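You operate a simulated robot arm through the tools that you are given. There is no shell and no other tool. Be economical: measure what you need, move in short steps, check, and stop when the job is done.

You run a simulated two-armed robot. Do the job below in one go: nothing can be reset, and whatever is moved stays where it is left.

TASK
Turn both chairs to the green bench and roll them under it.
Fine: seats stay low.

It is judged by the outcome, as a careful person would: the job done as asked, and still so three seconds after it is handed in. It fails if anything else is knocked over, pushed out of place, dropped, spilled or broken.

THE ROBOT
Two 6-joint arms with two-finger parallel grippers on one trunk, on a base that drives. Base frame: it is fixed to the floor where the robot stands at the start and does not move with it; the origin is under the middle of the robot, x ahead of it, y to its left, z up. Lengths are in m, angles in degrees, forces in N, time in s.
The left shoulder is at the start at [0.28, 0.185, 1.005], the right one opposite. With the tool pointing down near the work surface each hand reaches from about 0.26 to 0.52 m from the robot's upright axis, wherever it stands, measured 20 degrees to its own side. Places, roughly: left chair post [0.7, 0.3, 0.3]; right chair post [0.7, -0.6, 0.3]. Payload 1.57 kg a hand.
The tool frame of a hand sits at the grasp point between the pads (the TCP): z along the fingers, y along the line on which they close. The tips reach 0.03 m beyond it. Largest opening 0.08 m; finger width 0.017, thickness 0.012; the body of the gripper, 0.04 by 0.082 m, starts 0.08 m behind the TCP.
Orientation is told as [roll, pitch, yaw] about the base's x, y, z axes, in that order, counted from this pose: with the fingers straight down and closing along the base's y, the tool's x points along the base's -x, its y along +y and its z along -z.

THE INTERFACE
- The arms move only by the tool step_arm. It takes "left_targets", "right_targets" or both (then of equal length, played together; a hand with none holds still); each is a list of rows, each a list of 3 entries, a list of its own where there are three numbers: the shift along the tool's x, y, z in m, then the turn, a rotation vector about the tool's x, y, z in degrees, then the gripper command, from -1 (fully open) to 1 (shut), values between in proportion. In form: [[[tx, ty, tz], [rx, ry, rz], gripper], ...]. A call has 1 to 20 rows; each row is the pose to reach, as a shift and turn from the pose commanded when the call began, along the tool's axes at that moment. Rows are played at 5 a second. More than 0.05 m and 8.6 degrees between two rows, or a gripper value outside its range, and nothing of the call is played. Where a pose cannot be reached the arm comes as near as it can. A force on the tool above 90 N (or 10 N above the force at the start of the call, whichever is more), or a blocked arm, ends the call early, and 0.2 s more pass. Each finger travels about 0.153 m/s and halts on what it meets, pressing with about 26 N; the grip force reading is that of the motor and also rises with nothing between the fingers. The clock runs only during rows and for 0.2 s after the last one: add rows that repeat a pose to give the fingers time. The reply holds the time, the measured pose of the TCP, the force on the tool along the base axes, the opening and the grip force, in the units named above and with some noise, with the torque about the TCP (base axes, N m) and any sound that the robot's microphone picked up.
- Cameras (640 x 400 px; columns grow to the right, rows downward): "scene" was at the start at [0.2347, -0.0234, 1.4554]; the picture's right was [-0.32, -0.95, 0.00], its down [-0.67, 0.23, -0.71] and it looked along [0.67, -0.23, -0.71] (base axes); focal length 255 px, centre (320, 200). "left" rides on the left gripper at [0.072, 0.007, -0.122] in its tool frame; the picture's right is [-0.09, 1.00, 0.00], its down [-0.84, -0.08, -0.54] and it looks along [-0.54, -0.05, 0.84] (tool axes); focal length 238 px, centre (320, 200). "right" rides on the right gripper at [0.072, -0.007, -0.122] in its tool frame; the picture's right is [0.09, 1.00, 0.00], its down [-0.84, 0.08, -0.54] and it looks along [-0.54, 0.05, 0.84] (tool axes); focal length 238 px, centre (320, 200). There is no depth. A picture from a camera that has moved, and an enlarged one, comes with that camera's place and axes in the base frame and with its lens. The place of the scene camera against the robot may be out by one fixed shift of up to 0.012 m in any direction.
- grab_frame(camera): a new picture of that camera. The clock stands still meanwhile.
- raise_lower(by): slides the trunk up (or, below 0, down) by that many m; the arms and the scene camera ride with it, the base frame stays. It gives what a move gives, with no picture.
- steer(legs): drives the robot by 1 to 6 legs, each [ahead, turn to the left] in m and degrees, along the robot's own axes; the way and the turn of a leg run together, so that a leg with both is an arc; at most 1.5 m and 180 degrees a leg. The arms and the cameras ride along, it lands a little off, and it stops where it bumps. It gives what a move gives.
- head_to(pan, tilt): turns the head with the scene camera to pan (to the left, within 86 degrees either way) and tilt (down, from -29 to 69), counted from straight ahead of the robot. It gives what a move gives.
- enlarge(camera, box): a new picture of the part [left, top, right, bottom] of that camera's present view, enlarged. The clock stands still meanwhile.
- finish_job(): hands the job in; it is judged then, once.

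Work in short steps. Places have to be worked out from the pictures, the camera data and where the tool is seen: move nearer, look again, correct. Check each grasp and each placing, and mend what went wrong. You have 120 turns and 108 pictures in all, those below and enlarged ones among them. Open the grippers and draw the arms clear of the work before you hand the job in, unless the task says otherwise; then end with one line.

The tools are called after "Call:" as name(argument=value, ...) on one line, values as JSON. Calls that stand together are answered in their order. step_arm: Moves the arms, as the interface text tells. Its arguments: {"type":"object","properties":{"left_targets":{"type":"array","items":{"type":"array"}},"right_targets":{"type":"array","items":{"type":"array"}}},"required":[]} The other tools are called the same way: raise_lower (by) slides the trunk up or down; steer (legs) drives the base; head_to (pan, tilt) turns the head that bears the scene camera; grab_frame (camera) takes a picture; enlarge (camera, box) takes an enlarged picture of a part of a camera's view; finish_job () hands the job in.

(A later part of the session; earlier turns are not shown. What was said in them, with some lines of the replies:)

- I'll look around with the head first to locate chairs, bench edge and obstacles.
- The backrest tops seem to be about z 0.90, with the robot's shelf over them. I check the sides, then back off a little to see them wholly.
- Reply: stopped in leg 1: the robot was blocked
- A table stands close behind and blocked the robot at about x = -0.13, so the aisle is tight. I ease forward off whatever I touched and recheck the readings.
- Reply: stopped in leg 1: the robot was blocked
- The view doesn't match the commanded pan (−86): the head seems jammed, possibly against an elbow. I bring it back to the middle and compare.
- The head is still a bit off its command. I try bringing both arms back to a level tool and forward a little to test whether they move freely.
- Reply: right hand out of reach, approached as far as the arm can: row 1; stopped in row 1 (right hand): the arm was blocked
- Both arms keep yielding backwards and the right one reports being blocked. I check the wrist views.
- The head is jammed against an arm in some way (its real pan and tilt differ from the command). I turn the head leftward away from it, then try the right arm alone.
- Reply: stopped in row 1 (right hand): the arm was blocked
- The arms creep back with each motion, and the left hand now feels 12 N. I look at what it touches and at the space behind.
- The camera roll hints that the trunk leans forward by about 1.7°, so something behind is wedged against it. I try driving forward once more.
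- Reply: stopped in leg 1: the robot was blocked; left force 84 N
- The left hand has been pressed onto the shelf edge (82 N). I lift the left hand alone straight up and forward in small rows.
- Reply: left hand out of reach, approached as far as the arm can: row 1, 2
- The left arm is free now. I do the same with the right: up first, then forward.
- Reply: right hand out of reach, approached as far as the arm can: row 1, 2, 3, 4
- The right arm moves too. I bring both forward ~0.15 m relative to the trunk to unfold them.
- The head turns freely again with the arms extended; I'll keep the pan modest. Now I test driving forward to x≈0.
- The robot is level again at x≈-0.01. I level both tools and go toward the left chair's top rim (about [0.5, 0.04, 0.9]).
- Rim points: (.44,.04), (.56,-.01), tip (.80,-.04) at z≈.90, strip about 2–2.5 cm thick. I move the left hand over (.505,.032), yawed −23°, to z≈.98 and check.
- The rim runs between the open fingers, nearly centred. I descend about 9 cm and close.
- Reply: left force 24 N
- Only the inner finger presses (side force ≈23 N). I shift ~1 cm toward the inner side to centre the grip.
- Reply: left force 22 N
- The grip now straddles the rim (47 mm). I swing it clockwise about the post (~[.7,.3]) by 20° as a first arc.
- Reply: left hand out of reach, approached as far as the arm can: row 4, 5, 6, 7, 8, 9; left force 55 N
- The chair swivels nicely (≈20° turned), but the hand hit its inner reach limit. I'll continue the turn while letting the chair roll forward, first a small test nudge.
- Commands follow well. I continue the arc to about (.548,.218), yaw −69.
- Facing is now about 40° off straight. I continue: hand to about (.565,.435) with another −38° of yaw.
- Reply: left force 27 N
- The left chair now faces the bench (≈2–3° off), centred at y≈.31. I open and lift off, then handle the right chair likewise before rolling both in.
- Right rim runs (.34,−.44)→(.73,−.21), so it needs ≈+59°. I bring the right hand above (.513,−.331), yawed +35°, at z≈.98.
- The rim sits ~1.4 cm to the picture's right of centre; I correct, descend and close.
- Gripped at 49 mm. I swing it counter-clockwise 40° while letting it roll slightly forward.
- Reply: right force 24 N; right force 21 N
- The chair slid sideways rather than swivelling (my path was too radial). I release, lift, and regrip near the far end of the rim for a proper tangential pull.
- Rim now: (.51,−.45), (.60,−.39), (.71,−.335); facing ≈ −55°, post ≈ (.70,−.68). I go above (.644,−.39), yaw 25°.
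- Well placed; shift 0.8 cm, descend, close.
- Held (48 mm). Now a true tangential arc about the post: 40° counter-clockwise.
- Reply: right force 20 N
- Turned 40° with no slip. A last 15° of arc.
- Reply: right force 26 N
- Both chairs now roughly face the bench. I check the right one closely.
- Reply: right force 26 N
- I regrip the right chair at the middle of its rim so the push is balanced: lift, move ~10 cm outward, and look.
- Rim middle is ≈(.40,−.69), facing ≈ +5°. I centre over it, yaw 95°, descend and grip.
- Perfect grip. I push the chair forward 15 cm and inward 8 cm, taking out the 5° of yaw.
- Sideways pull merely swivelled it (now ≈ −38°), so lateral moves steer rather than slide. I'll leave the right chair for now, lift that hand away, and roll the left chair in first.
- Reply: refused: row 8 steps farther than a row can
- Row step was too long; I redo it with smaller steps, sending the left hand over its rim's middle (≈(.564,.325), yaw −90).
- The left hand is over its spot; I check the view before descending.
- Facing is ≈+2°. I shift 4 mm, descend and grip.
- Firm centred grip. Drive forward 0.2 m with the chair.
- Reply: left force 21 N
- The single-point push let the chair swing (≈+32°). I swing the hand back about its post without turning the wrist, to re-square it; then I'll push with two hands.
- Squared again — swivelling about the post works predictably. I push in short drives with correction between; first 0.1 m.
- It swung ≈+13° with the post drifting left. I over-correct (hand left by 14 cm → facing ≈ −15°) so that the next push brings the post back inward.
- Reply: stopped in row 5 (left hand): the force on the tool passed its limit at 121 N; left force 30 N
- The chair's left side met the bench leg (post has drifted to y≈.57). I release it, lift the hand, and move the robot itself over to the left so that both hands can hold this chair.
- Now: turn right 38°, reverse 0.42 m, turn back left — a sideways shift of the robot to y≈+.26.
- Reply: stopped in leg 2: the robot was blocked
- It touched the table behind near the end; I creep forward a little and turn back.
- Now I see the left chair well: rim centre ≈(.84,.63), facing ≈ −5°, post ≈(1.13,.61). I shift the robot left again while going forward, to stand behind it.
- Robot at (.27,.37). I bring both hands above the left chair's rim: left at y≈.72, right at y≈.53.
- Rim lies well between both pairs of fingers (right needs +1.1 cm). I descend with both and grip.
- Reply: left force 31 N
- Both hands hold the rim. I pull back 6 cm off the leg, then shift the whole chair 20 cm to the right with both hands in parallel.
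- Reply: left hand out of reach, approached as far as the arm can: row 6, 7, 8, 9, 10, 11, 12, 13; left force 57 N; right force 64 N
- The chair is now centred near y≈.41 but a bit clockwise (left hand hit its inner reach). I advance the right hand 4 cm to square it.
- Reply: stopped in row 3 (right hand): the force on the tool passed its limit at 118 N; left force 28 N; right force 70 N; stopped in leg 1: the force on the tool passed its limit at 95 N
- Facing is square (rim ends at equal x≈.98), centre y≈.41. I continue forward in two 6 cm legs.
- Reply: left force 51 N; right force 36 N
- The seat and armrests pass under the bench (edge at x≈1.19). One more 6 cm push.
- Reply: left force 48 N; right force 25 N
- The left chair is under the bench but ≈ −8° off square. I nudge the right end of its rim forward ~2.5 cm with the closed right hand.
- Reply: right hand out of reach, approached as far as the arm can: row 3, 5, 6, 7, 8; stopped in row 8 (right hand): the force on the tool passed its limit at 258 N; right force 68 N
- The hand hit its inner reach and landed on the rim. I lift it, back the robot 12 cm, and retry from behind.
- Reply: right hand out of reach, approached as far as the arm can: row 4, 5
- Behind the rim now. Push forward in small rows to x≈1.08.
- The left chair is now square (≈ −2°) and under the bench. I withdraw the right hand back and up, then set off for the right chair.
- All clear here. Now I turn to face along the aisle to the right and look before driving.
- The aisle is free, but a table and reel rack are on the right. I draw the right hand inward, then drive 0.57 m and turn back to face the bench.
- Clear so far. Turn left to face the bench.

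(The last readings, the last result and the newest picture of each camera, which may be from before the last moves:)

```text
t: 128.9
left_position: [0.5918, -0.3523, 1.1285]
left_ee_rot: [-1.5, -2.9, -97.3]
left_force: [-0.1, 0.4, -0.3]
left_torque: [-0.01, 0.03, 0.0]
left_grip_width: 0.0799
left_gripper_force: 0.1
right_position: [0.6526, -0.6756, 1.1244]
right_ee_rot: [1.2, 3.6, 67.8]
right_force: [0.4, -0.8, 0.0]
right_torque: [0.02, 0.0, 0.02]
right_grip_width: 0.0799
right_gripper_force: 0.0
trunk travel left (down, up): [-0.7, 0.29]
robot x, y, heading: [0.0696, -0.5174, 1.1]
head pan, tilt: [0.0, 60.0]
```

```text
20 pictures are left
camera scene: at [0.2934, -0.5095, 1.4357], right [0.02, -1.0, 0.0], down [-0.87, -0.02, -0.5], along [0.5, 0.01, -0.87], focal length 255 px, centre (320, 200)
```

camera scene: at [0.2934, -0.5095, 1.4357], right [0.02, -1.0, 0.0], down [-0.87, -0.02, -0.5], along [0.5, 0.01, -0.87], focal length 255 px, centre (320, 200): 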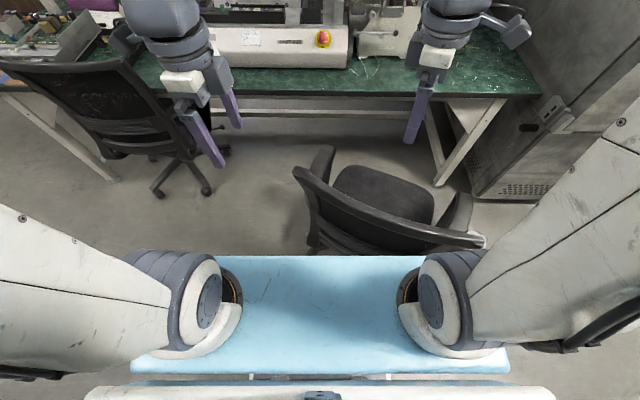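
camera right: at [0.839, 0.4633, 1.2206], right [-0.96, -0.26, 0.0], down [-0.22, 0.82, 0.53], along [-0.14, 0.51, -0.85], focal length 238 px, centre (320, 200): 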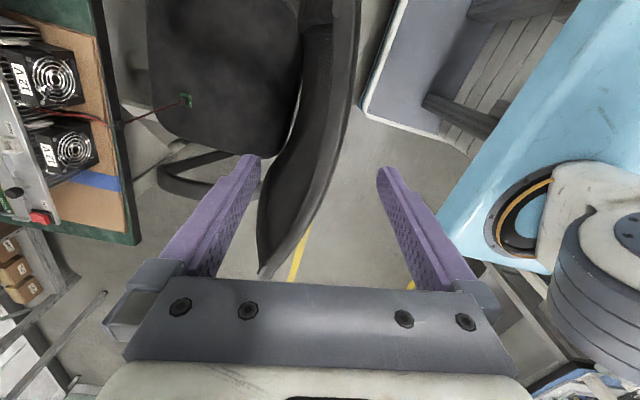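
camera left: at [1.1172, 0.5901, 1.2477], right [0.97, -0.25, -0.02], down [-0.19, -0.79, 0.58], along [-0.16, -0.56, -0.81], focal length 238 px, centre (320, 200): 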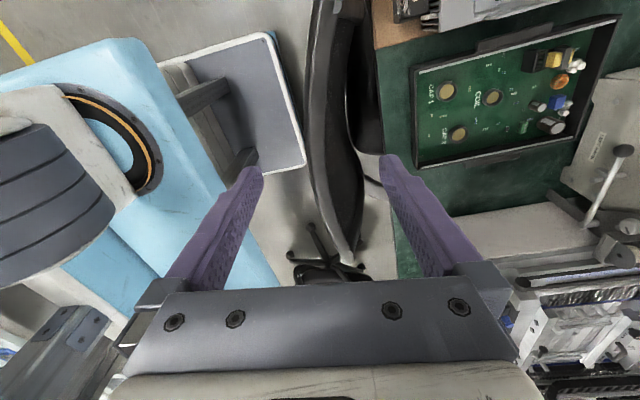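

The right chair: rim from (.69,−.44) to (.51,−.86), facing ≈ −24°, post ≈(.84,−.76). I back the robot 12 cm to give the right hand room.

Call:
steer(legs=[[-0.12, -1]])

```text
t: 130.1
left_position: [0.4715, -0.362, 1.1275]
left_ee_rot: [-1.7, -2.8, -98.3]
left_force: [-0.1, -0.5, -0.4]
left_torque: [0.0, 0.05, 0.01]
left_grip_width: 0.08
left_gripper_force: 0.1
right_position: [0.5258, -0.6864, 1.1235]
right_ee_rot: [1.2, 3.5, 66.8]
right_force: [-0.6, -0.9, -0.8]
right_torque: [-0.01, 0.03, 0.03]
right_grip_width: 0.0802
right_gripper_force: 0.0
trunk travel left (down, up): [-0.7, 0.29]
robot x, y, heading: [-0.0555, -0.5192, 0.1]
head pan, tilt: [0.0, 60.0]
```

I place both hands above this rim: left at (.625,−.558) yaw −124, right at (.546,−.734) yaw 76.

Call:
step_arm(left_targets=[[[-0.0246, 0.0257, 0], [0, 0, 3.6], -1], [[-0.049, 0.051, 0], [0, 0, 7.3], -1], [[-0.0737, 0.077, 0], [0, 0, 10.9], -1], [[-0.098, 0.103, 0], [0, 0, 14.5], -1], [[-0.123, 0.1286, 0], [0, 0, 18.1], -1], [[-0.1474, 0.1543, 0], [0, 0, 21.8], -1], [[-0.172, 0.18, 0], [0, 0, 25.4], -1]], right_targets=[[[0.005, -0.005, 0], [0, 0, -1.3], -1], [[0.01, -0.01, 0], [0, 0, -2.5], -1], [[0.015, -0.016, 0], [0, 0, -3.8], -1], [[0.02, -0.021, 0], [0, 0, -5.1], -1], [[0.026, -0.026, 0], [0, 0, -6.4], -1], [[0.031, -0.032, 0], [0, 0, -7.6], -1], [[0.036, -0.037, 0], [0, 0, -8.9], -1]])

Call:
grab_frame(camera="left")

Call:
grab_frame(camera="right")

```text
t: 131.7
left_position: [0.6238, -0.5587, 1.1336]
left_ee_rot: [-0.3, -3.2, -123.7]
left_force: [-0.2, 0.2, -0.1]
left_torque: [0.02, -0.01, 0.01]
left_grip_width: 0.08
left_gripper_force: 0.0
right_position: [0.5458, -0.7334, 1.1249]
right_ee_rot: [1.8, 3.3, 75.7]
right_force: [-0.2, 0.7, 0.3]
right_torque: [-0.02, 0.02, -0.01]
right_grip_width: 0.0802
right_gripper_force: 0.2
trunk travel left (down, up): [-0.7, 0.29]
robot x, y, heading: [-0.0543, -0.5213, 0.4]
head pan, tilt: [0.0, 60.0]
```

```text
19 pictures are left
camera left: at [0.6726, -0.4979, 1.2519], right [0.78, -0.63, 0.0], down [-0.51, -0.63, 0.59], along [-0.37, -0.46, -0.81], focal length 238 px, centre (320, 200)
```

left: 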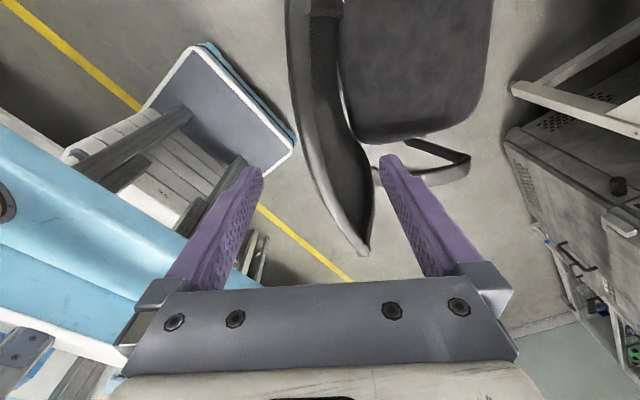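

```text
18 pictures are left
camera right: at [0.5389, -0.8014, 1.2517], right [-0.99, 0.16, 0.04], down [0.15, 0.85, 0.5], along [0.05, 0.49, -0.87], focal length 238 px, centre (320, 200)
```

right: 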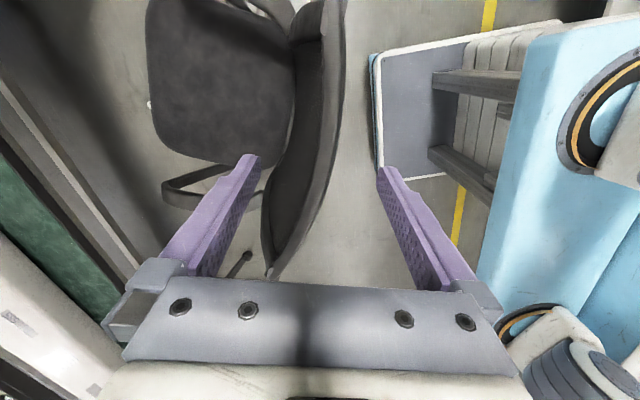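

Small corrections (left −1.2 cm, right +0.6 cm), then descend and grip with both.

Call:
step_arm(left_targets=[[[0, -0.012, 0.04], [0, 0, 0], -1], [[0, -0.012, 0.085], [0, 0, 0], -1], [[0, -0.012, 0.13], [0, 0, 0], -1], [[0, -0.012, 0.175], [0, 0, 0], -1], [[0, -0.012, 0.22], [0, 0, 0], -1], [[0, -0.012, 0.248], [0, 0, 0], -1], [[0, -0.012, 0.248], [0, 0, 0], 0], [[0, -0.012, 0.248], [0, 0, 0], 1], [[0, -0.012, 0.248], [0, 0, 0], 1], [[0, -0.012, 0.248], [0, 0, 0], 1]], right_targets=[[[0, 0.006, 0.04], [0, 0, 0], -1], [[0, 0.006, 0.085], [0, 0, 0], -1], [[0, 0.006, 0.13], [0, 0, 0], -1], [[0, 0.006, 0.175], [0, 0, 0], -1], [[0, 0.006, 0.215], [0, 0, 0], -1], [[0, 0.006, 0.24], [0, 0, 0], -1], [[0, 0.006, 0.24], [0, 0, 0], 0], [[0, 0.006, 0.24], [0, 0, 0], 1], [[0, 0.006, 0.24], [0, 0, 0], 1], [[0, 0.006, 0.24], [0, 0, 0], 1]])

```text
t: 133.9
left_position: [0.6052, -0.5591, 0.8855]
left_ee_rot: [-0.3, -3.2, -123.8]
left_force: [-4.6, 18.4, -0.6]
left_torque: [-1.96, -1.19, -1.04]
left_grip_width: 0.046
left_gripper_force: 25.8
right_position: [0.5288, -0.7429, 0.8868]
right_ee_rot: [1.7, 3.3, 75.7]
right_force: [6.8, -14.0, -0.6]
right_torque: [-0.9, -1.83, 0.35]
right_grip_width: 0.0485
right_gripper_force: 26.1
trunk travel left (down, up): [-0.7, 0.29]
robot x, y, heading: [-0.0584, -0.5198, 0.1]
head pan, tilt: [0.0, 60.0]
```

Both grips are good. I rotate the chair +22° about its post with both hands together.

Call:
step_arm(left_targets=[[[-0.016, 0.004, 0], [0, 0, -3.7], 1], [[-0.0327, 0.0087, 0], [0, 0, -7.5], 1], [[-0.049, 0.0155, 0], [0, 0, -11.2], 1], [[-0.0652, 0.0232, 0], [0, 0, -15], 1], [[-0.0815, 0.0325, 0], [0, 0, -18.7], 1], [[-0.0974, 0.0423, 0], [0, 0, -22.4], 1], [[-0.0974, 0.0423, 0], [0, 0, -22.4], 1]], right_targets=[[[0.018, -0.011, 0], [0, 0, -3.7], 1], [[0.0356, -0.0225, 0], [0, 0, -7.5], 1], [[0.053, -0.037, 0], [0, 0, -11.2], 1], [[0.0703, -0.052, 0], [0, 0, -15], 1], [[0.086, -0.068, 0], [0, 0, -18.7], 1], [[0.1017, -0.0847, 0], [0, 0, -22.4], 1], [[0.1017, -0.0847, 0], [0, 0, -22.4], 1]])

Call:
grab_frame(camera="scene")

```text
t: 135.5
left_position: [0.5925, -0.6728, 0.8902]
left_ee_rot: [-0.6, -3.2, -101.2]
left_force: [29.3, -1.6, -1.3]
left_torque: [0.05, -1.86, -0.06]
left_grip_width: 0.0451
left_gripper_force: 26.1
right_position: [0.5827, -0.8645, 0.8861]
right_ee_rot: [3.4, 2.0, 98.2]
right_force: [-33.7, -19.6, 0.3]
right_torque: [1.12, -1.97, 0.27]
right_grip_width: 0.05
right_gripper_force: 25.8
trunk travel left (down, up): [-0.7, 0.29]
robot x, y, heading: [-0.0558, -0.5188, 0.2]
head pan, tilt: [0.0, 60.0]
```

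```text
17 pictures are left
camera scene: at [0.1696, -0.5165, 1.4356], right [0.0, -1.0, 0.0], down [-0.87, 0.0, -0.5], along [0.5, 0.0, -0.87], focal length 255 px, centre (320, 200)
```

scene: 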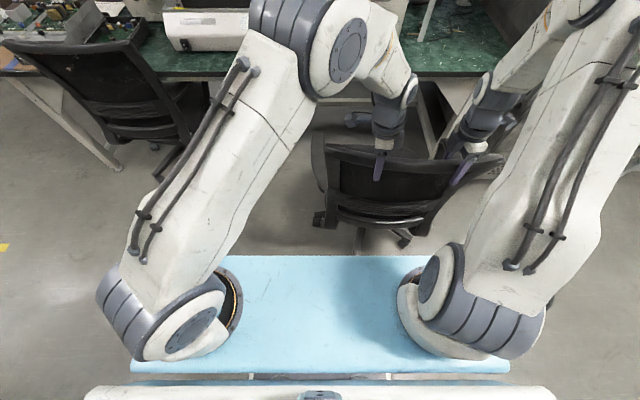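

Square now. Drive forward 0.2 m in two legs with the two-hand grip.

Call:
steer(legs=[[0.1, 0], [0.1, 0]])

Call:
grab_frame(camera="scene")

```text
t: 137.4
left_position: [0.7953, -0.6673, 0.8893]
left_ee_rot: [-1.0, -3.2, -101.2]
left_force: [3.6, -21.0, 2.0]
left_torque: [-0.91, -1.87, -0.85]
left_grip_width: 0.0452
left_gripper_force: 25.5
right_position: [0.7955, -0.8612, 0.8908]
right_ee_rot: [2.6, 2.5, 98.4]
right_force: [-4.2, 14.6, 18.4]
right_torque: [-0.49, -2.38, 0.29]
right_grip_width: 0.048
right_gripper_force: 25.9
trunk travel left (down, up): [-0.7, 0.29]
robot x, y, heading: [0.1527, -0.5173, 0.5]
head pan, tilt: [0.0, 60.0]
```

```text
16 pictures are left
camera scene: at [0.3744, -0.5127, 1.4359], right [0.01, -1.0, 0.0], down [-0.87, -0.01, -0.5], along [0.5, 0.0, -0.87], focal length 255 px, centre (320, 200)
```

scene: 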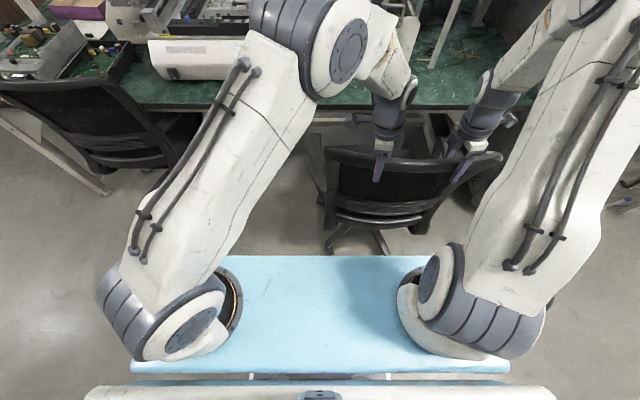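

Going straight. Another 0.16 m.

Call:
steer(legs=[[0.08, 0], [0.08, 0]])

Call:
grab_frame(camera="scene")

Call:
grab_frame(camera="right")

```text
t: 139.2
left_position: [0.9548, -0.6669, 0.89]
left_ee_rot: [-1.2, -3.1, -101.3]
left_force: [-30.0, 1.9, 20.8]
left_torque: [-0.55, -1.2, -0.65]
left_grip_width: 0.045
left_gripper_force: 26.3
right_position: [0.9586, -0.8613, 0.8909]
right_ee_rot: [2.2, 2.7, 98.0]
right_force: [23.1, 13.9, -0.3]
right_torque: [-0.1, -1.42, 0.31]
right_grip_width: 0.0482
right_gripper_force: 26.1
trunk travel left (down, up): [-0.7, 0.29]
robot x, y, heading: [0.313, -0.5138, 0.5]
head pan, tilt: [0.0, 60.0]
```

```text
15 pictures are left
camera scene: at [0.537, -0.5112, 1.4359], right [0.01, -1.0, 0.0], down [-0.87, -0.01, -0.5], along [0.5, 0.0, -0.87], focal length 255 px, centre (320, 200)
```

scene: 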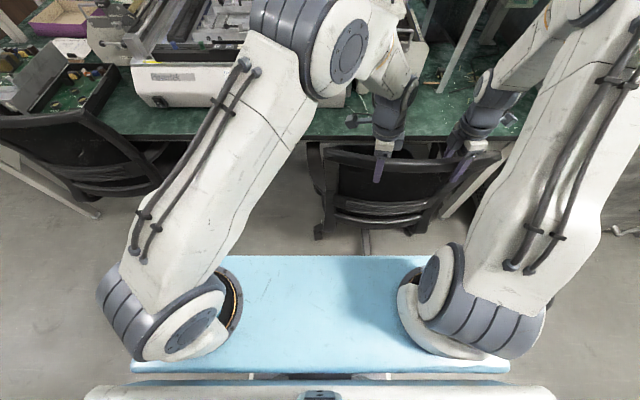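

```text
14 pictures are left
camera right: at [0.9781, -0.9259, 1.017], right [-0.97, -0.23, 0.04], down [-0.18, 0.84, 0.51], along [-0.15, 0.48, -0.86], focal length 238 px, centre (320, 200)
```

right: 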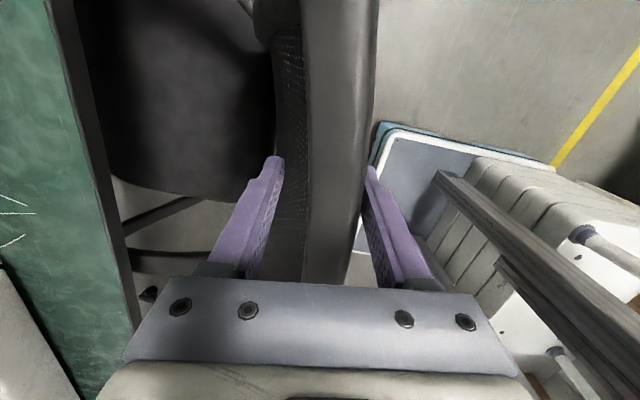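

Seat and arms are passing under. Final 0.12 m.

Call:
steer(legs=[[0.06, 0], [0.06, 0]])

Call:
grab_frame(camera="scene")

```text
t: 140.7
left_position: [1.0749, -0.6669, 0.8892]
left_ee_rot: [-1.4, -3.1, -101.5]
left_force: [-21.5, 3.2, 10.8]
left_torque: [-0.79, -1.36, -0.07]
left_grip_width: 0.0449
left_gripper_force: 26.2
right_position: [1.0795, -0.8597, 0.8924]
right_ee_rot: [1.9, 2.8, 98.0]
right_force: [16.7, 12.9, 4.6]
right_torque: [-0.15, -1.78, 0.35]
right_grip_width: 0.0478
right_gripper_force: 26.4
trunk travel left (down, up): [-0.7, 0.29]
robot x, y, heading: [0.4342, -0.5159, 0.3]
head pan, tilt: [0.0, 60.0]
```

```text
13 pictures are left
camera scene: at [0.6565, -0.5105, 1.4359], right [0.01, -1.0, 0.0], down [-0.87, 0.0, -0.5], along [0.5, 0.0, -0.87], focal length 255 px, centre (320, 200)
```

scene: 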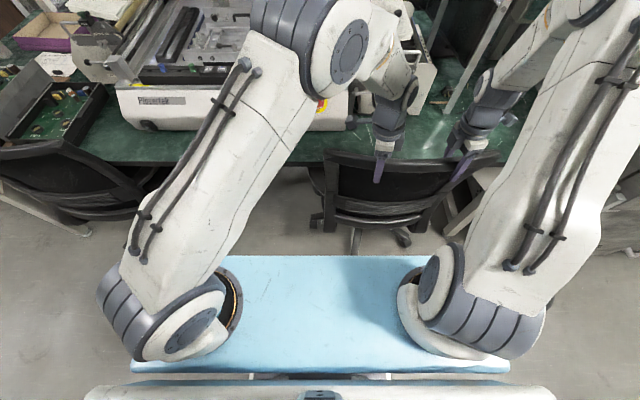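

The right chair is in to the same depth as the left one. I open both hands, lift straight up, and back away to inspect.

Call:
step_arm(left_targets=[[[0, 0, 0], [0, 0, 0], 0], [[0, 0, 0], [0, 0, 0], -1], [[0, 0, 0], [0, 0, 0], -1], [[0, 0, -0.04], [0, 0, 0], -1], [[0, 0, -0.08], [0, 0, 0], -1], [[0, 0, -0.12], [0, 0, 0], -1], [[0, 0, -0.16], [0, 0, 0], -1], [[0, 0, -0.2], [0, 0, 0], -1], [[0, 0, -0.23], [0, 0, 0], -1]], right_targets=[[[0, 0, 0], [0, 0, 0], 0], [[0, 0, 0], [0, 0, 0], -1], [[0, 0, 0], [0, 0, 0], -1], [[0, 0, -0.04], [0, 0, 0], -1], [[0, 0, -0.08], [0, 0, 0], -1], [[0, 0, -0.12], [0, 0, 0], -1], [[0, 0, -0.16], [0, 0, 0], -1], [[0, 0, -0.2], [0, 0, 0], -1], [[0, 0, -0.23], [0, 0, 0], -1]])

Call:
steer(legs=[[-0.35, 0]])

Call:
grab_frame(camera="scene")

```text
t: 142.7
left_position: [1.0841, -0.6559, 1.1192]
left_ee_rot: [-1.5, -3.0, -101.5]
left_force: [0.4, -0.1, -0.8]
left_torque: [0.0, 0.03, -0.04]
left_grip_width: 0.08
left_gripper_force: 0.1
right_position: [1.0853, -0.8506, 1.1219]
right_ee_rot: [2.0, 2.7, 97.9]
right_force: [0.0, 0.1, 0.1]
right_torque: [-0.01, -0.01, -0.03]
right_grip_width: 0.0802
right_gripper_force: 0.1
trunk travel left (down, up): [-0.7, 0.29]
robot x, y, heading: [0.4345, -0.515, 0.1]
head pan, tilt: [0.0, 60.0]
```

```text
t: 145.0
left_position: [0.7352, -0.6584, 1.1181]
left_ee_rot: [-1.4, -3.1, -101.7]
left_force: [0.7, -0.1, -0.3]
left_torque: [0.0, 0.02, 0.0]
left_grip_width: 0.0802
left_gripper_force: 0.1
right_position: [0.7341, -0.8531, 1.1209]
right_ee_rot: [2.1, 2.7, 97.9]
right_force: [0.8, -0.3, -1.1]
right_torque: [0.01, -0.01, 0.04]
right_grip_width: 0.08
right_gripper_force: 0.1
trunk travel left (down, up): [-0.7, 0.29]
robot x, y, heading: [0.0808, -0.5151, 0.3]
head pan, tilt: [0.0, 60.0]
```

```text
12 pictures are left
camera scene: at [0.3074, -0.5134, 1.4356], right [0.0, -1.0, 0.0], down [-0.87, 0.0, -0.5], along [0.5, 0.0, -0.87], focal length 255 px, centre (320, 200)
```

scene: 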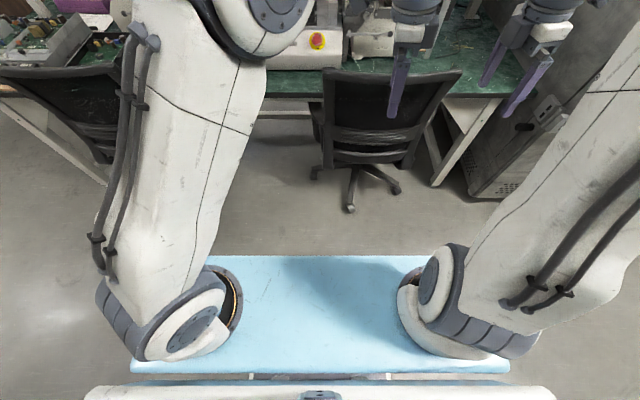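

The right chair is square and under the bench, clear of the leg. I glance left to confirm the left chair and the bench items.

Call:
head_to(pan=32, tilt=38)

Call:
grab_frame(camera="scene")

```text
t: 145.9
left_position: [0.7359, -0.6578, 1.119]
left_ee_rot: [-1.5, -3.1, -101.6]
left_force: [0.2, -0.1, 0.3]
left_torque: [0.01, 0.0, -0.03]
left_grip_width: 0.08
left_gripper_force: 0.0
right_position: [0.7329, -0.8517, 1.1206]
right_ee_rot: [2.0, 2.7, 97.9]
right_force: [-0.7, 0.4, -0.1]
right_torque: [-0.02, 0.01, 0.0]
right_grip_width: 0.0803
right_gripper_force: 0.0
trunk travel left (down, up): [-0.7, 0.29]
robot x, y, heading: [0.0851, -0.5155, 0.0]
head pan, tilt: [32.0, 38.0]
```

```text
11 pictures are left
camera scene: at [0.3136, -0.4677, 1.4653], right [0.53, -0.85, 0.0], down [-0.52, -0.33, -0.79], along [0.67, 0.42, -0.62], focal length 255 px, centre (320, 200)
```

scene: 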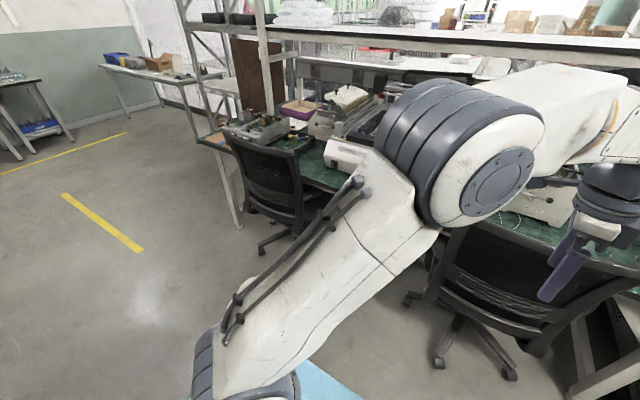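

Both chairs sit under the green bench facing it, the bench items look undisturbed, the grippers are open and the arms are clear; I hand the job in.

Call:
finish_job()

```text
The job is handed in.
```

Both chairs now face the green bench and are rolled under it, to within a few degrees of square, with the seats left low. On the way, the robot's back bumped the table behind it twice, the left chair touched a bench leg once, and a hand pressed hard on a chair back. I saw nothing knocked over or out of place afterwards, but I didn't check that rear table.
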